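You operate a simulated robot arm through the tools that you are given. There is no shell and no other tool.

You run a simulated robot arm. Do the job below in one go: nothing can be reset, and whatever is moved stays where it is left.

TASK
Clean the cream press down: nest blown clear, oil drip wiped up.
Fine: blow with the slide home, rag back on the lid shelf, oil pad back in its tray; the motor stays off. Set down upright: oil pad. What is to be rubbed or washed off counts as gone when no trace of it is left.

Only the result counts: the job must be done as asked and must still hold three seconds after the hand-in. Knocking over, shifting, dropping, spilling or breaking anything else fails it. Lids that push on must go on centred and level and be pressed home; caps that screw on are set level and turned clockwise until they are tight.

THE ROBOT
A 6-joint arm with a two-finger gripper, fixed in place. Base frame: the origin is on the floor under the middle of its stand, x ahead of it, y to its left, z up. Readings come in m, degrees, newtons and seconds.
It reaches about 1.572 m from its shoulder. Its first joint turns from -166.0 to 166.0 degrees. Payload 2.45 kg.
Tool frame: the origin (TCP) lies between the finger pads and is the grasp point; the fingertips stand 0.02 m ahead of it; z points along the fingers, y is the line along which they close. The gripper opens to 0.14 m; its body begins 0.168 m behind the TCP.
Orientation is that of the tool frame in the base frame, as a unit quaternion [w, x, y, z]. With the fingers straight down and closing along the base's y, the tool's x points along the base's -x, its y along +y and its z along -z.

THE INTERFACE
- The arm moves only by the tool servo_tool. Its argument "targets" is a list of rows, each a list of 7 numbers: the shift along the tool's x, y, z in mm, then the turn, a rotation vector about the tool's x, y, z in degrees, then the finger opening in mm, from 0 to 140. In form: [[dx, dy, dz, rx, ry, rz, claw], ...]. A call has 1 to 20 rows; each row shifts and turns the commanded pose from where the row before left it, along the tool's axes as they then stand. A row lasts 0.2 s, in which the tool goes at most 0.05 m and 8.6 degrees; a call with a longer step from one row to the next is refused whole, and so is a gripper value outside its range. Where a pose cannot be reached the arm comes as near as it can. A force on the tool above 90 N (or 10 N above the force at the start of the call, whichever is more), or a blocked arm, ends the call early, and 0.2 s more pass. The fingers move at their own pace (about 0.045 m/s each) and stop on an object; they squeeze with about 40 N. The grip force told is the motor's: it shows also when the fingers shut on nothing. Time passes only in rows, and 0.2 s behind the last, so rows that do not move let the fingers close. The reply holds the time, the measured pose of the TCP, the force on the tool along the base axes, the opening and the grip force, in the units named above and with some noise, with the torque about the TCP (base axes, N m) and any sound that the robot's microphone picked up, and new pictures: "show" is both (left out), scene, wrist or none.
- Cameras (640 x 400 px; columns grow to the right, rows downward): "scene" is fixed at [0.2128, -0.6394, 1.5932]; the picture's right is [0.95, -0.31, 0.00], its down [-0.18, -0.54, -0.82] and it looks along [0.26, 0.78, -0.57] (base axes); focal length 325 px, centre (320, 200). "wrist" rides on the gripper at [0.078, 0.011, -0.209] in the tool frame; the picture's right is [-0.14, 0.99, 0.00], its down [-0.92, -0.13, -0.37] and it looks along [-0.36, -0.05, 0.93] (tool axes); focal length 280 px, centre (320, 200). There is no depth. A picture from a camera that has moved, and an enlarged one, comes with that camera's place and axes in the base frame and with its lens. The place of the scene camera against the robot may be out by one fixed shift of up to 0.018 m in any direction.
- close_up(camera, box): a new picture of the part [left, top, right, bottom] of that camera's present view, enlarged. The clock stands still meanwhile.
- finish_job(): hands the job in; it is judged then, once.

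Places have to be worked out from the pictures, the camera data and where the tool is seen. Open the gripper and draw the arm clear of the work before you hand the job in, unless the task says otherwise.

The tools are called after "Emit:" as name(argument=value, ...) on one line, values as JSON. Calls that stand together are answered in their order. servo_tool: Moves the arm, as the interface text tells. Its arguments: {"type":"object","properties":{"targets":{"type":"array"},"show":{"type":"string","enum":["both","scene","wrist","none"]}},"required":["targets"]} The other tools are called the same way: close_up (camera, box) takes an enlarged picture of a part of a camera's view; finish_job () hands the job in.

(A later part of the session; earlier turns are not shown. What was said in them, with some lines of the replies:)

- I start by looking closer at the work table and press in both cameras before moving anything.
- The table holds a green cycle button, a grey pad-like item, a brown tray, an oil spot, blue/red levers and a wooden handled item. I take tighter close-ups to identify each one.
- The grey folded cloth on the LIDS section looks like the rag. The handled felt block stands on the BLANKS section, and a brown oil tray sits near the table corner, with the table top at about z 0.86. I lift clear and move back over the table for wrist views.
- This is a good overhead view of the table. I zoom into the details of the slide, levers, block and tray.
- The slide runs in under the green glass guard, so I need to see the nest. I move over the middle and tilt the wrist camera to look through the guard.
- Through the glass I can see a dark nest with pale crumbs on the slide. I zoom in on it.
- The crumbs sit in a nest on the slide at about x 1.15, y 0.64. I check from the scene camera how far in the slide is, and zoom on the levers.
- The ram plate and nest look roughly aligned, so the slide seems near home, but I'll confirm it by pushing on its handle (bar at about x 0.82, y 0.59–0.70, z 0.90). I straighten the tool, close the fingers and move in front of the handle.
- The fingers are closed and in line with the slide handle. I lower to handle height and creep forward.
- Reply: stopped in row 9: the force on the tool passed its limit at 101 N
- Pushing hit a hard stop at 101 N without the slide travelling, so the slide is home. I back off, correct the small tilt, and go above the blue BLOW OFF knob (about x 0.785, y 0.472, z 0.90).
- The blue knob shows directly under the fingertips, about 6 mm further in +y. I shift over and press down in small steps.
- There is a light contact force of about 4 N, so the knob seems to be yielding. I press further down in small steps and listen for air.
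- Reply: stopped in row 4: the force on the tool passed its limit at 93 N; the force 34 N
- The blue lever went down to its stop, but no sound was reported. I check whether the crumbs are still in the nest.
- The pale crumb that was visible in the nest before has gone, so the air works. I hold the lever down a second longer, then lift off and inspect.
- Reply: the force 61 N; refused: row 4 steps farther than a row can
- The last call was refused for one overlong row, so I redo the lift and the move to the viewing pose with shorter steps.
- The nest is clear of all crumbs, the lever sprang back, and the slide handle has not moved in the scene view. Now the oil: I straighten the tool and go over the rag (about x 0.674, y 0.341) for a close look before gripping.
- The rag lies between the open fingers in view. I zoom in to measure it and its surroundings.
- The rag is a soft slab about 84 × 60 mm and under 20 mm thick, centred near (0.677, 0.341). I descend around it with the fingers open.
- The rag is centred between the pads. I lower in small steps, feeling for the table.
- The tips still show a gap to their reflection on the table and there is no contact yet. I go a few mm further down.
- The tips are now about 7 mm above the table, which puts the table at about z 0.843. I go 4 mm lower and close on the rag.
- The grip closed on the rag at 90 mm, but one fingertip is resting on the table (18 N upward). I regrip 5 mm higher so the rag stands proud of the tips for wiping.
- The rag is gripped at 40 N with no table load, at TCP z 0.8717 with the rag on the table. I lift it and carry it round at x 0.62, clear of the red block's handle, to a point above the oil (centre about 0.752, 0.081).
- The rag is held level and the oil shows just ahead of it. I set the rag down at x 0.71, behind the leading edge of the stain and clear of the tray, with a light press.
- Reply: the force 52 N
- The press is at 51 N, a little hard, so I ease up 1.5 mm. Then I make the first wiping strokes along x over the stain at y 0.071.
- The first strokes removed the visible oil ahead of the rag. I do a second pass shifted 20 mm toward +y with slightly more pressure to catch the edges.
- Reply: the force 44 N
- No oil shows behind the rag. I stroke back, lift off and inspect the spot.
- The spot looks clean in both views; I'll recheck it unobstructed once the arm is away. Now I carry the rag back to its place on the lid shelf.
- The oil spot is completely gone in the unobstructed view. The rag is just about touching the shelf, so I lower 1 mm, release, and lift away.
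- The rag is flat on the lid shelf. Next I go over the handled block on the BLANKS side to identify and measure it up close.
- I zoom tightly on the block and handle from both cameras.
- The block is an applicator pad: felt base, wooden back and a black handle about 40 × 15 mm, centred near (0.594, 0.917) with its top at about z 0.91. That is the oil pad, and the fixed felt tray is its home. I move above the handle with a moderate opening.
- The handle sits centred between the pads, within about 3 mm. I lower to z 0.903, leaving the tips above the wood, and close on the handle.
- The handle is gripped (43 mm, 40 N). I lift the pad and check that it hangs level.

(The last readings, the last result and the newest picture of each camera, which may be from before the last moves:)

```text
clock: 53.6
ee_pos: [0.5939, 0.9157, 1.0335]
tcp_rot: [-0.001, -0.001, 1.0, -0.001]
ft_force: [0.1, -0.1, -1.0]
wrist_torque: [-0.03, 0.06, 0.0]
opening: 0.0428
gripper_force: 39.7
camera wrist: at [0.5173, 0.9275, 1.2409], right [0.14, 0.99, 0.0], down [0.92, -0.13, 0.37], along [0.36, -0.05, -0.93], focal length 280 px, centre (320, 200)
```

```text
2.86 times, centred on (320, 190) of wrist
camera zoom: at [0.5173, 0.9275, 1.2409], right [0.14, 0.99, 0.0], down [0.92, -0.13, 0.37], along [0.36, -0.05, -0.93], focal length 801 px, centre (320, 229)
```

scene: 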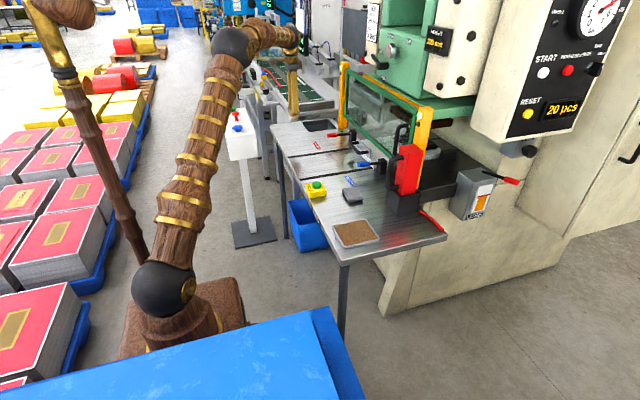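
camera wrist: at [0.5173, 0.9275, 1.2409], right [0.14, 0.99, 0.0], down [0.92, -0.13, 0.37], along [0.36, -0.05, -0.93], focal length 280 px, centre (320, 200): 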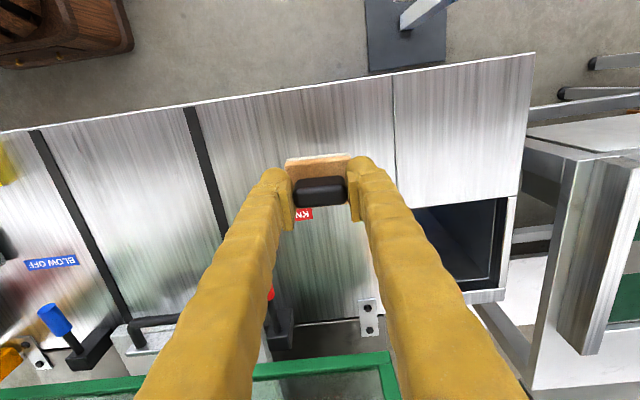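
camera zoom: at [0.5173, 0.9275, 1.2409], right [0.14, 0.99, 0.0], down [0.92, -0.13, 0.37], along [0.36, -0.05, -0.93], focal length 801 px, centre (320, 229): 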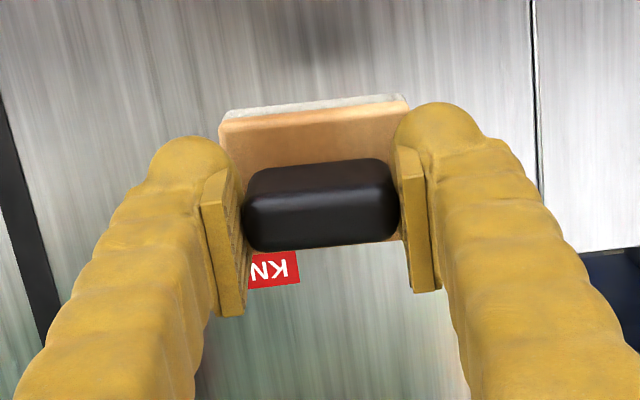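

The pad is held upright and level. I carry it straight along -y at this height to above the tray at about (0.596, 0.118).

Emit:
servo_tool(targets=[[0, -47, 0, 0, 0, 0, 20], [0, -47, 0, 0, 0, 0, 20], [0, -47, 0, 0, 0, 0, 20], [0, -47, 0, 0, 0, 0, 20], [0, -47, 0, 0, 0, 0, 20], [0, -47, 0, 0, 0, 0, 20], [0, -47, 0, 0, 0, 0, 20], [0, -47, 0, 0, 0, 0, 20], [0, -47, 0, 0, 0, 0, 20], [0, -47, 0, 0, 0, 0, 20], [0, -47, 0, 0, 0, 0, 20], [0, -47, 0, 0, 0, 0, 20], [0, -47, 0, 0, 0, 0, 20], [0, -47, 0, 0, 0, 0, 20], [0, -47, 0, 0, 0, 0, 20], [0, -47, 0, 0, 0, 0, 20], [0, -46, 0, 0, 0, 0, 20], [0, 0, 0, 0, 0, 0, 20]])

Emit:
close_up(camera="wrist", box=[200, 60, 440, 260])

Emit:
close_up(camera="scene", box=[310, 170, 400, 260])

```text
clock: 57.4
ee_pos: [0.5951, 0.1177, 1.0359]
tcp_rot: [0.0, 0.001, 1.0, -0.001]
ft_force: [1.0, 0.5, -0.9]
wrist_torque: [-0.03, -0.05, 0.01]
opening: 0.0427
gripper_force: 40.1
camera wrist: at [0.5178, 0.1291, 1.2436], right [0.14, 0.99, 0.0], down [0.92, -0.13, 0.37], along [0.36, -0.05, -0.93], focal length 280 px, centre (320, 200)
```

scene: 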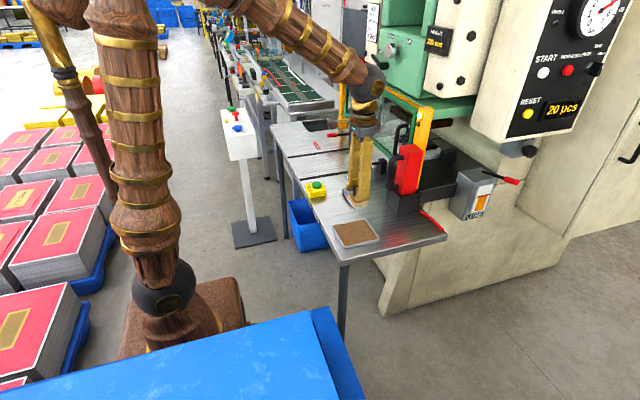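
wrist: 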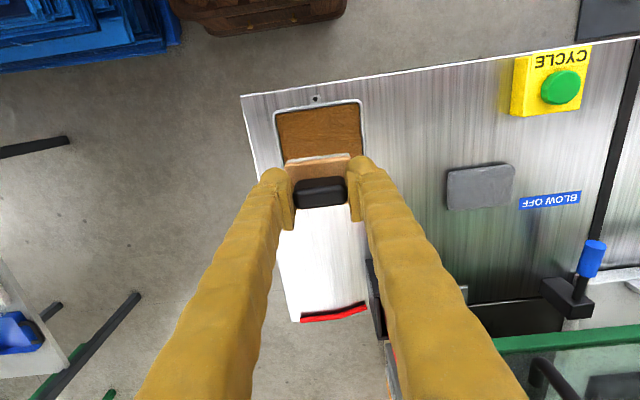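

```text
2.00 times, centred on (320, 160) of wrist
camera zoom: at [0.5178, 0.1291, 1.2436], right [0.14, 0.99, 0.0], down [0.92, -0.13, 0.37], along [0.36, -0.05, -0.93], focal length 561 px, centre (320, 280)
```

zoom: 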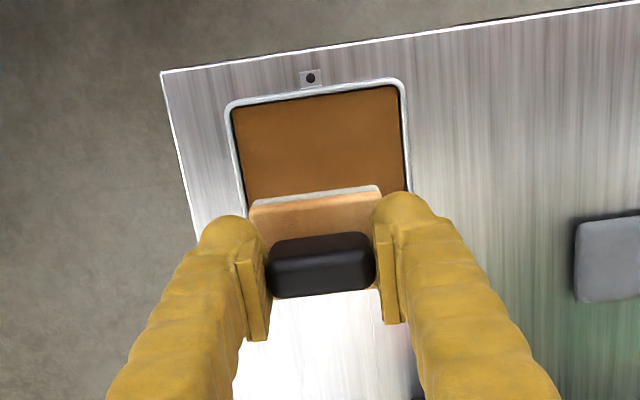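

```text
4.44 times, centred on (355, 215) of scene
camera zoom: at [0.2128, -0.6394, 1.5932], right [0.95, -0.31, 0.0], down [-0.18, -0.54, -0.82], along [0.26, 0.78, -0.57], focal length 1445 px, centre (164, 133)
```

zoom: 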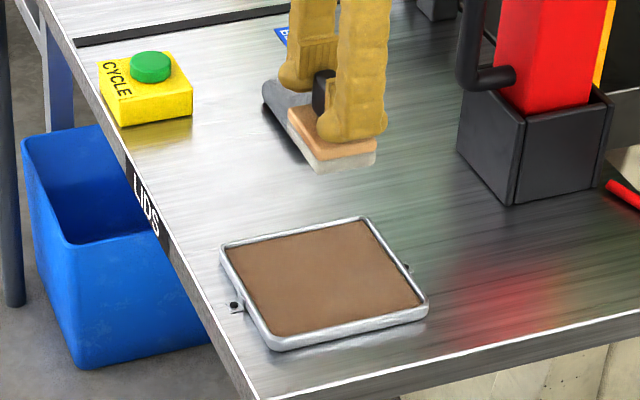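

The tray's inside spans about x 0.542–0.66, y 0.066–0.178, with its centre near (0.600, 0.122), and the pad is nearly above it. I nudge over and lower to just above the felt.

Emit:
servo_tool(targets=[[-5, 4, 30, 0, 0, 0, 20], [0, 0, 40, 0, 0, 0, 20], [0, 0, 30, 0, 0, 0, 20], [0, 0, 10, 0, 0, 0, 20], [0, 0, 0, 0, 0, 0, 20]])

Emit:
close_up(camera="scene", box=[320, 190, 400, 255])

Emit:
close_up(camera="wrist", box=[200, 60, 440, 260])

```text
clock: 58.6
ee_pos: [0.6018, 0.1217, 0.9241]
tcp_rot: [0.0, 0.0, 1.0, -0.001]
ft_force: [-0.2, -0.2, -0.3]
wrist_torque: [0.01, -0.01, -0.02]
opening: 0.0425
gripper_force: 39.9
camera wrist: at [0.5242, 0.134, 1.1308], right [0.14, 0.99, 0.0], down [0.92, -0.13, 0.37], along [0.36, -0.05, -0.93], focal length 280 px, centre (320, 200)
```

scene: 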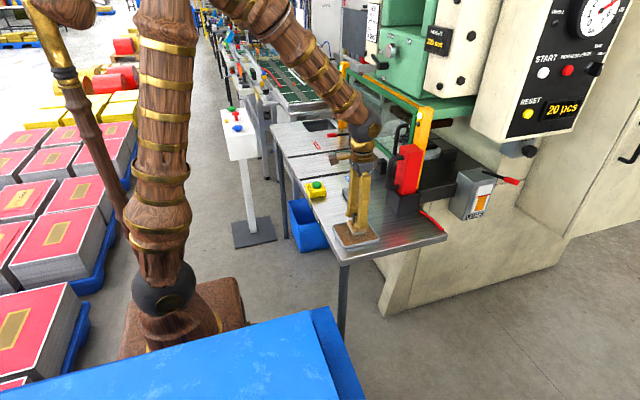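
wrist: 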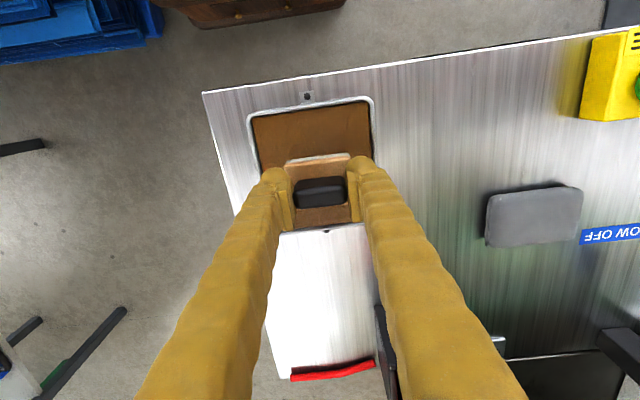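

```text
6.15 times, centred on (360, 222) of scene
camera zoom: at [0.2128, -0.6394, 1.5932], right [0.95, -0.31, 0.0], down [-0.18, -0.54, -0.82], along [0.26, 0.78, -0.57], focal length 2001 px, centre (74, 62)
```

zoom: 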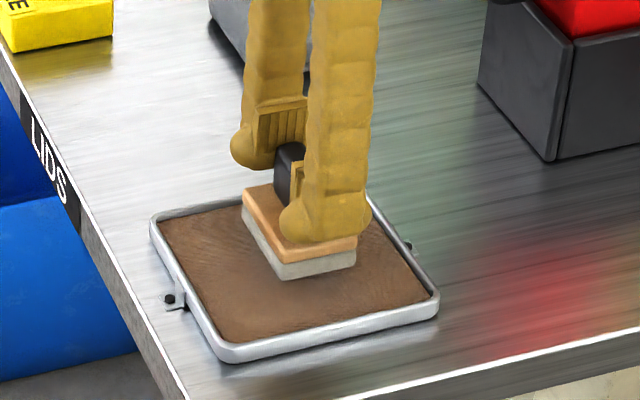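

```text
2.00 times, centred on (320, 160) of wrist
camera zoom: at [0.5242, 0.134, 1.1308], right [0.14, 0.99, 0.0], down [0.92, -0.13, 0.37], along [0.36, -0.05, -0.93], focal length 561 px, centre (320, 280)
```

zoom: 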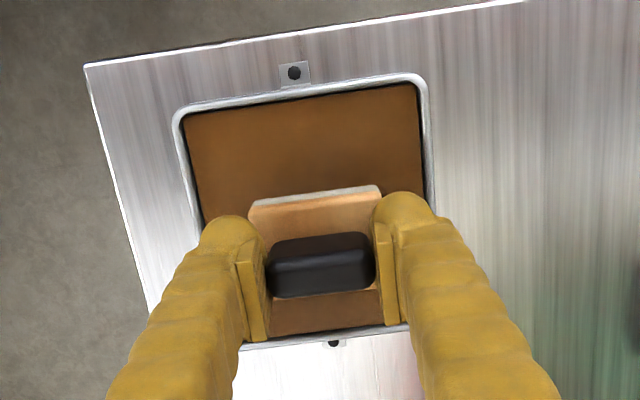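

The pad is well inside the tray outline. I lower in 2 mm steps until the felt takes the weight.

Emit:
servo_tool(targets=[[0, 0, 4, 0, 0, 0, 20], [0, 0, 3, 0, 0, 0, 20], [0, 0, 2, 0, 0, 0, 20], [0, 0, 2, 0, 0, 0, 20], [0, 0, 0, 0, 0, 0, 20]], show="none")

Emit:
close_up(camera="scene", box=[330, 200, 390, 250])

```text
clock: 59.8
ee_pos: [0.6022, 0.1205, 0.913]
tcp_rot: [-0.001, 0.0, 1.0, -0.001]
ft_force: [-8.0, 6.7, 31.6]
wrist_torque: [0.12, 0.26, -0.09]
opening: 0.0424
gripper_force: 39.8
```

```text
8.00 times, centred on (360, 225) of scene
camera zoom: at [0.2128, -0.6394, 1.5932], right [0.95, -0.31, 0.0], down [-0.18, -0.54, -0.82], along [0.26, 0.78, -0.57], focal length 2602 px, centre (0, 0)
```

zoom: 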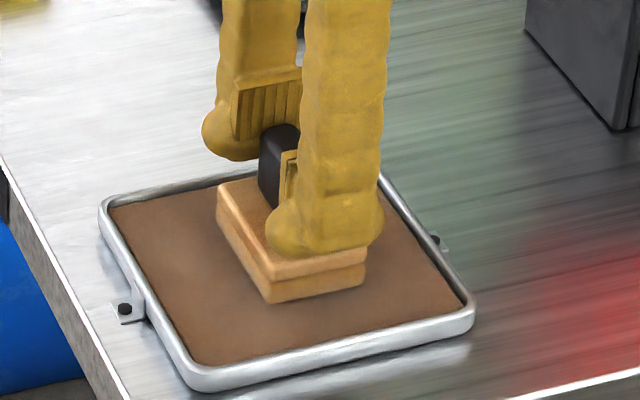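

Contact at 32 N, and the grey felt has turned oil-brown, which confirms this is the oil pad and its tray. I ease up 2 mm to unload, open the fingers and lift straight off.

Emit:
servo_tool(targets=[[0, 0, -2, 0, 0, 0, 20], [0, 0, 0, 0, 0, 0, 60], [0, 0, 0, 0, 0, 0, 90], [0, 0, 0, 0, 0, 0, 100], [0, 0, 0, 0, 0, 0, 100], [0, 0, -20, 0, 0, 0, 100], [0, 0, -40, 0, 0, 0, 100], [0, 0, -50, 0, 0, 0, 100], [0, 0, -50, 0, 0, 0, 100], [0, 0, 0, 0, 0, 0, 100]])

Emit:
close_up(camera="scene", box=[320, 170, 420, 260])

Emit:
close_up(camera="wrist", box=[200, 60, 440, 260])

```text
clock: 62.0
ee_pos: [0.6021, 0.1236, 1.0732]
tcp_rot: [-0.001, -0.001, 1.0, -0.001]
ft_force: [0.3, 0.8, -0.2]
wrist_torque: [-0.01, -0.01, 0.04]
opening: 0.1
gripper_force: 0.0
camera wrist: at [0.5244, 0.1354, 1.2809], right [0.14, 0.99, 0.0], down [0.92, -0.13, 0.37], along [0.36, -0.05, -0.93], focal length 280 px, centre (320, 200)
```

scene: 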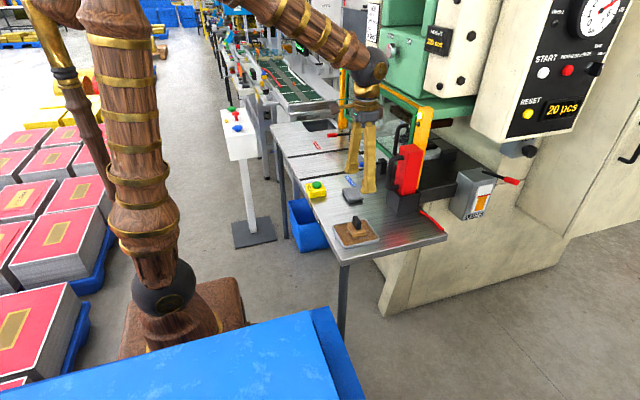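
wrist: 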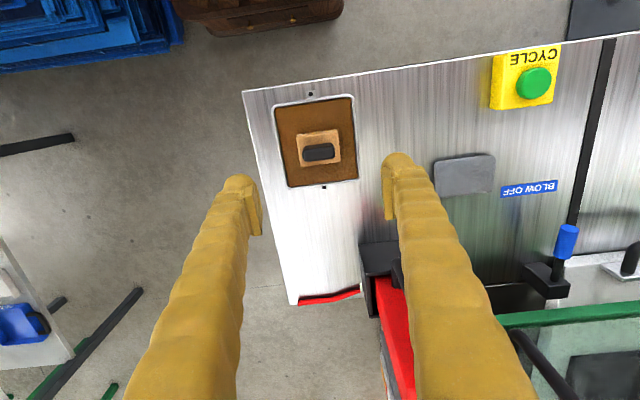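

```text
4.44 times, centred on (370, 215) of scene
camera zoom: at [0.2128, -0.6394, 1.5932], right [0.95, -0.31, 0.0], down [-0.18, -0.54, -0.82], along [0.26, 0.78, -0.57], focal length 1445 px, centre (98, 133)
```

zoom: 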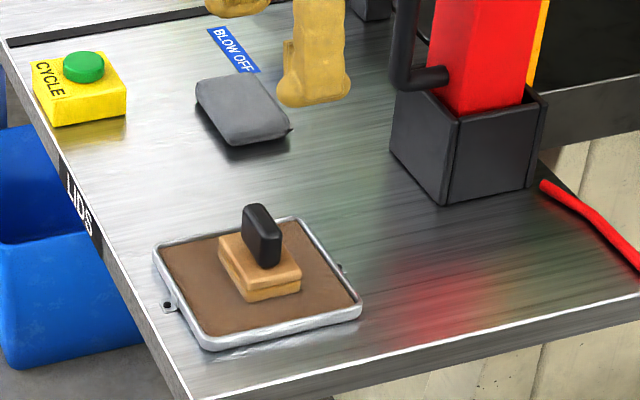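

```text
2.00 times, centred on (320, 160) of wrist
camera zoom: at [0.5244, 0.1354, 1.2809], right [0.14, 0.99, 0.0], down [0.92, -0.13, 0.37], along [0.36, -0.05, -0.93], focal length 561 px, centre (320, 280)
```

zoom: 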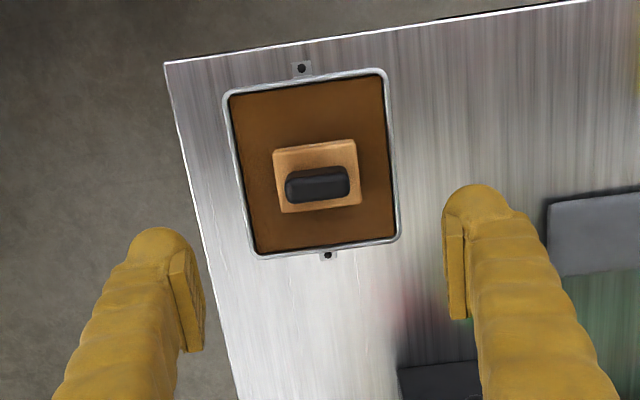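

The pad stands upright in its tray, the rag lies on the lid shelf, and the oil is gone. I open fully and draw the arm up and back for a last check.

Emit:
servo_tool(targets=[[15, 0, -45, 0, 0, 0, 140], [15, 0, -45, 0, 0, 0, 140], [20, 0, -45, 0, 0, 0, 140], [20, 0, -45, 0, 0, 0, 140], [30, 30, 0, 0, 0, 0, 140], [30, 30, 0, 0, 0, 0, 140], [0, 45, 0, 0, 0, 0, 140], [0, 45, 0, 0, 0, 0, 140], [0, 45, 0, 0, 0, 0, 140], [0, 0, 0, 0, 0, 0, 140]])

Emit:
close_up(camera="scene", box=[265, 100, 455, 265])

Emit:
close_up(camera="scene", box=[400, 0, 640, 240])

Emit:
close_up(camera="scene", box=[335, 175, 455, 255])

```text
clock: 64.2
ee_pos: [0.4699, 0.32, 1.2542]
tcp_rot: [-0.001, 0.0, 1.0, -0.001]
ft_force: [0.1, -0.2, 0.1]
wrist_torque: [0.01, 0.01, -0.01]
opening: 0.1399
gripper_force: 0.0
camera wrist: at [0.3926, 0.3312, 1.4624], right [0.14, 0.99, 0.0], down [0.92, -0.13, 0.37], along [0.36, -0.05, -0.93], focal length 280 px, centre (320, 200)
```

scene: 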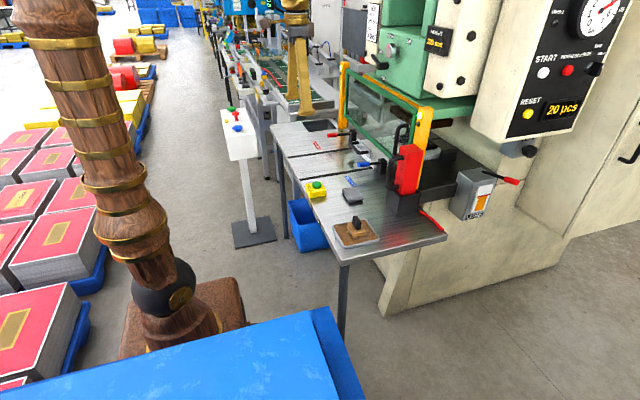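
wrist: 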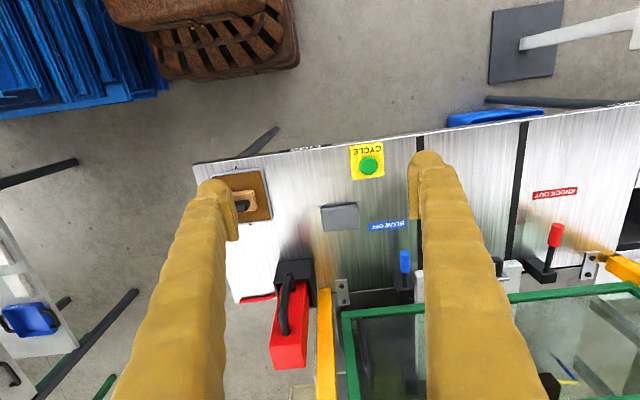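

```text
2.42 times, centred on (360, 182) of scene
camera zoom: at [0.2128, -0.6394, 1.5932], right [0.95, -0.31, 0.0], down [-0.18, -0.54, -0.82], along [0.26, 0.78, -0.57], focal length 788 px, centre (223, 242)
```

zoom: 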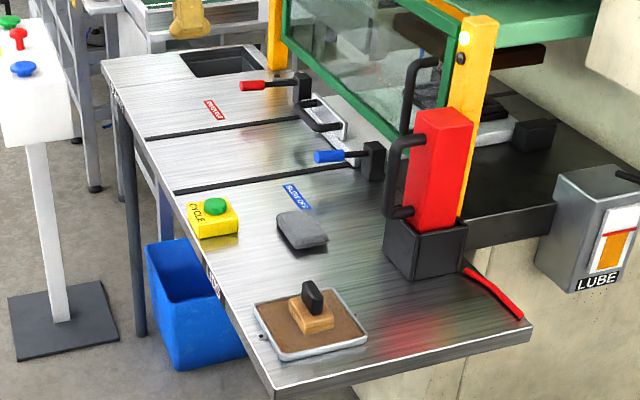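

```text
1.67 times, centred on (520, 120) of scene
camera zoom: at [0.2128, -0.6394, 1.5932], right [0.95, -0.31, 0.0], down [-0.18, -0.54, -0.82], along [0.26, 0.78, -0.57], focal length 542 px, centre (-13, 333)
```

zoom: 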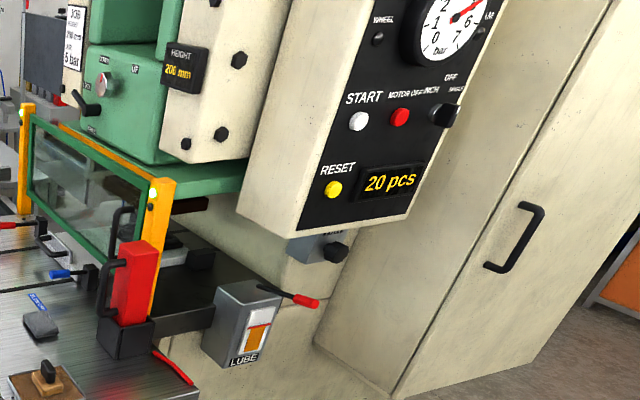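

```text
5.00 times, centred on (395, 215) of scene
camera zoom: at [0.2128, -0.6394, 1.5932], right [0.95, -0.31, 0.0], down [-0.18, -0.54, -0.82], along [0.26, 0.78, -0.57], focal length 1626 px, centre (-55, 125)
```

zoom: 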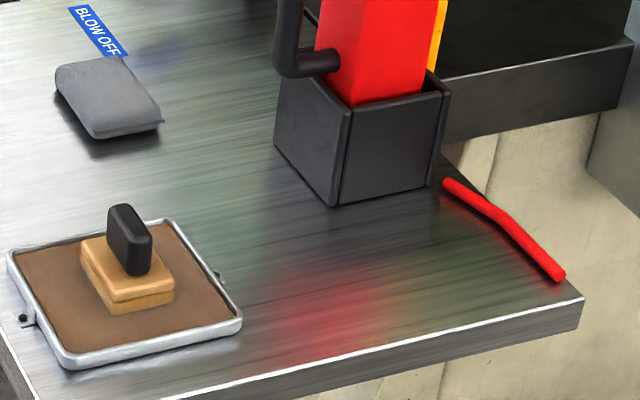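

All checks pass: the nest is clear, the oil is gone without trace, the rag is on the lid shelf and the oil pad is upright in its tray. The slide is home, the motor was never touched, and the arm is clear with the gripper open. I hand the job in.

Emit:
finish_job()

```text
The job is handed in.
```

The cream press is cleaned down and the job is handed in; I don't have the judge's result.

- **Nest:** I blew it with the slide home, after pushing the slide against its stop to confirm. All the crumbs I could see through the guard were gone afterwards.
- **Oil drip:** I wiped it up with the rag. No trace showed in the unobstructed scene view or from the wrist camera.
- **Rag:** It is back flat on the lid shelf, where it started.
- **Oil pad:** It was standing on the blanks side. I took the handled felt block to be the oil pad, and its felt turned oily on contact with the tray. It now stands upright in that tray.
- **Motor:** I did not touch the motor controls.

The arm is drawn back clear of the work with the gripper open.
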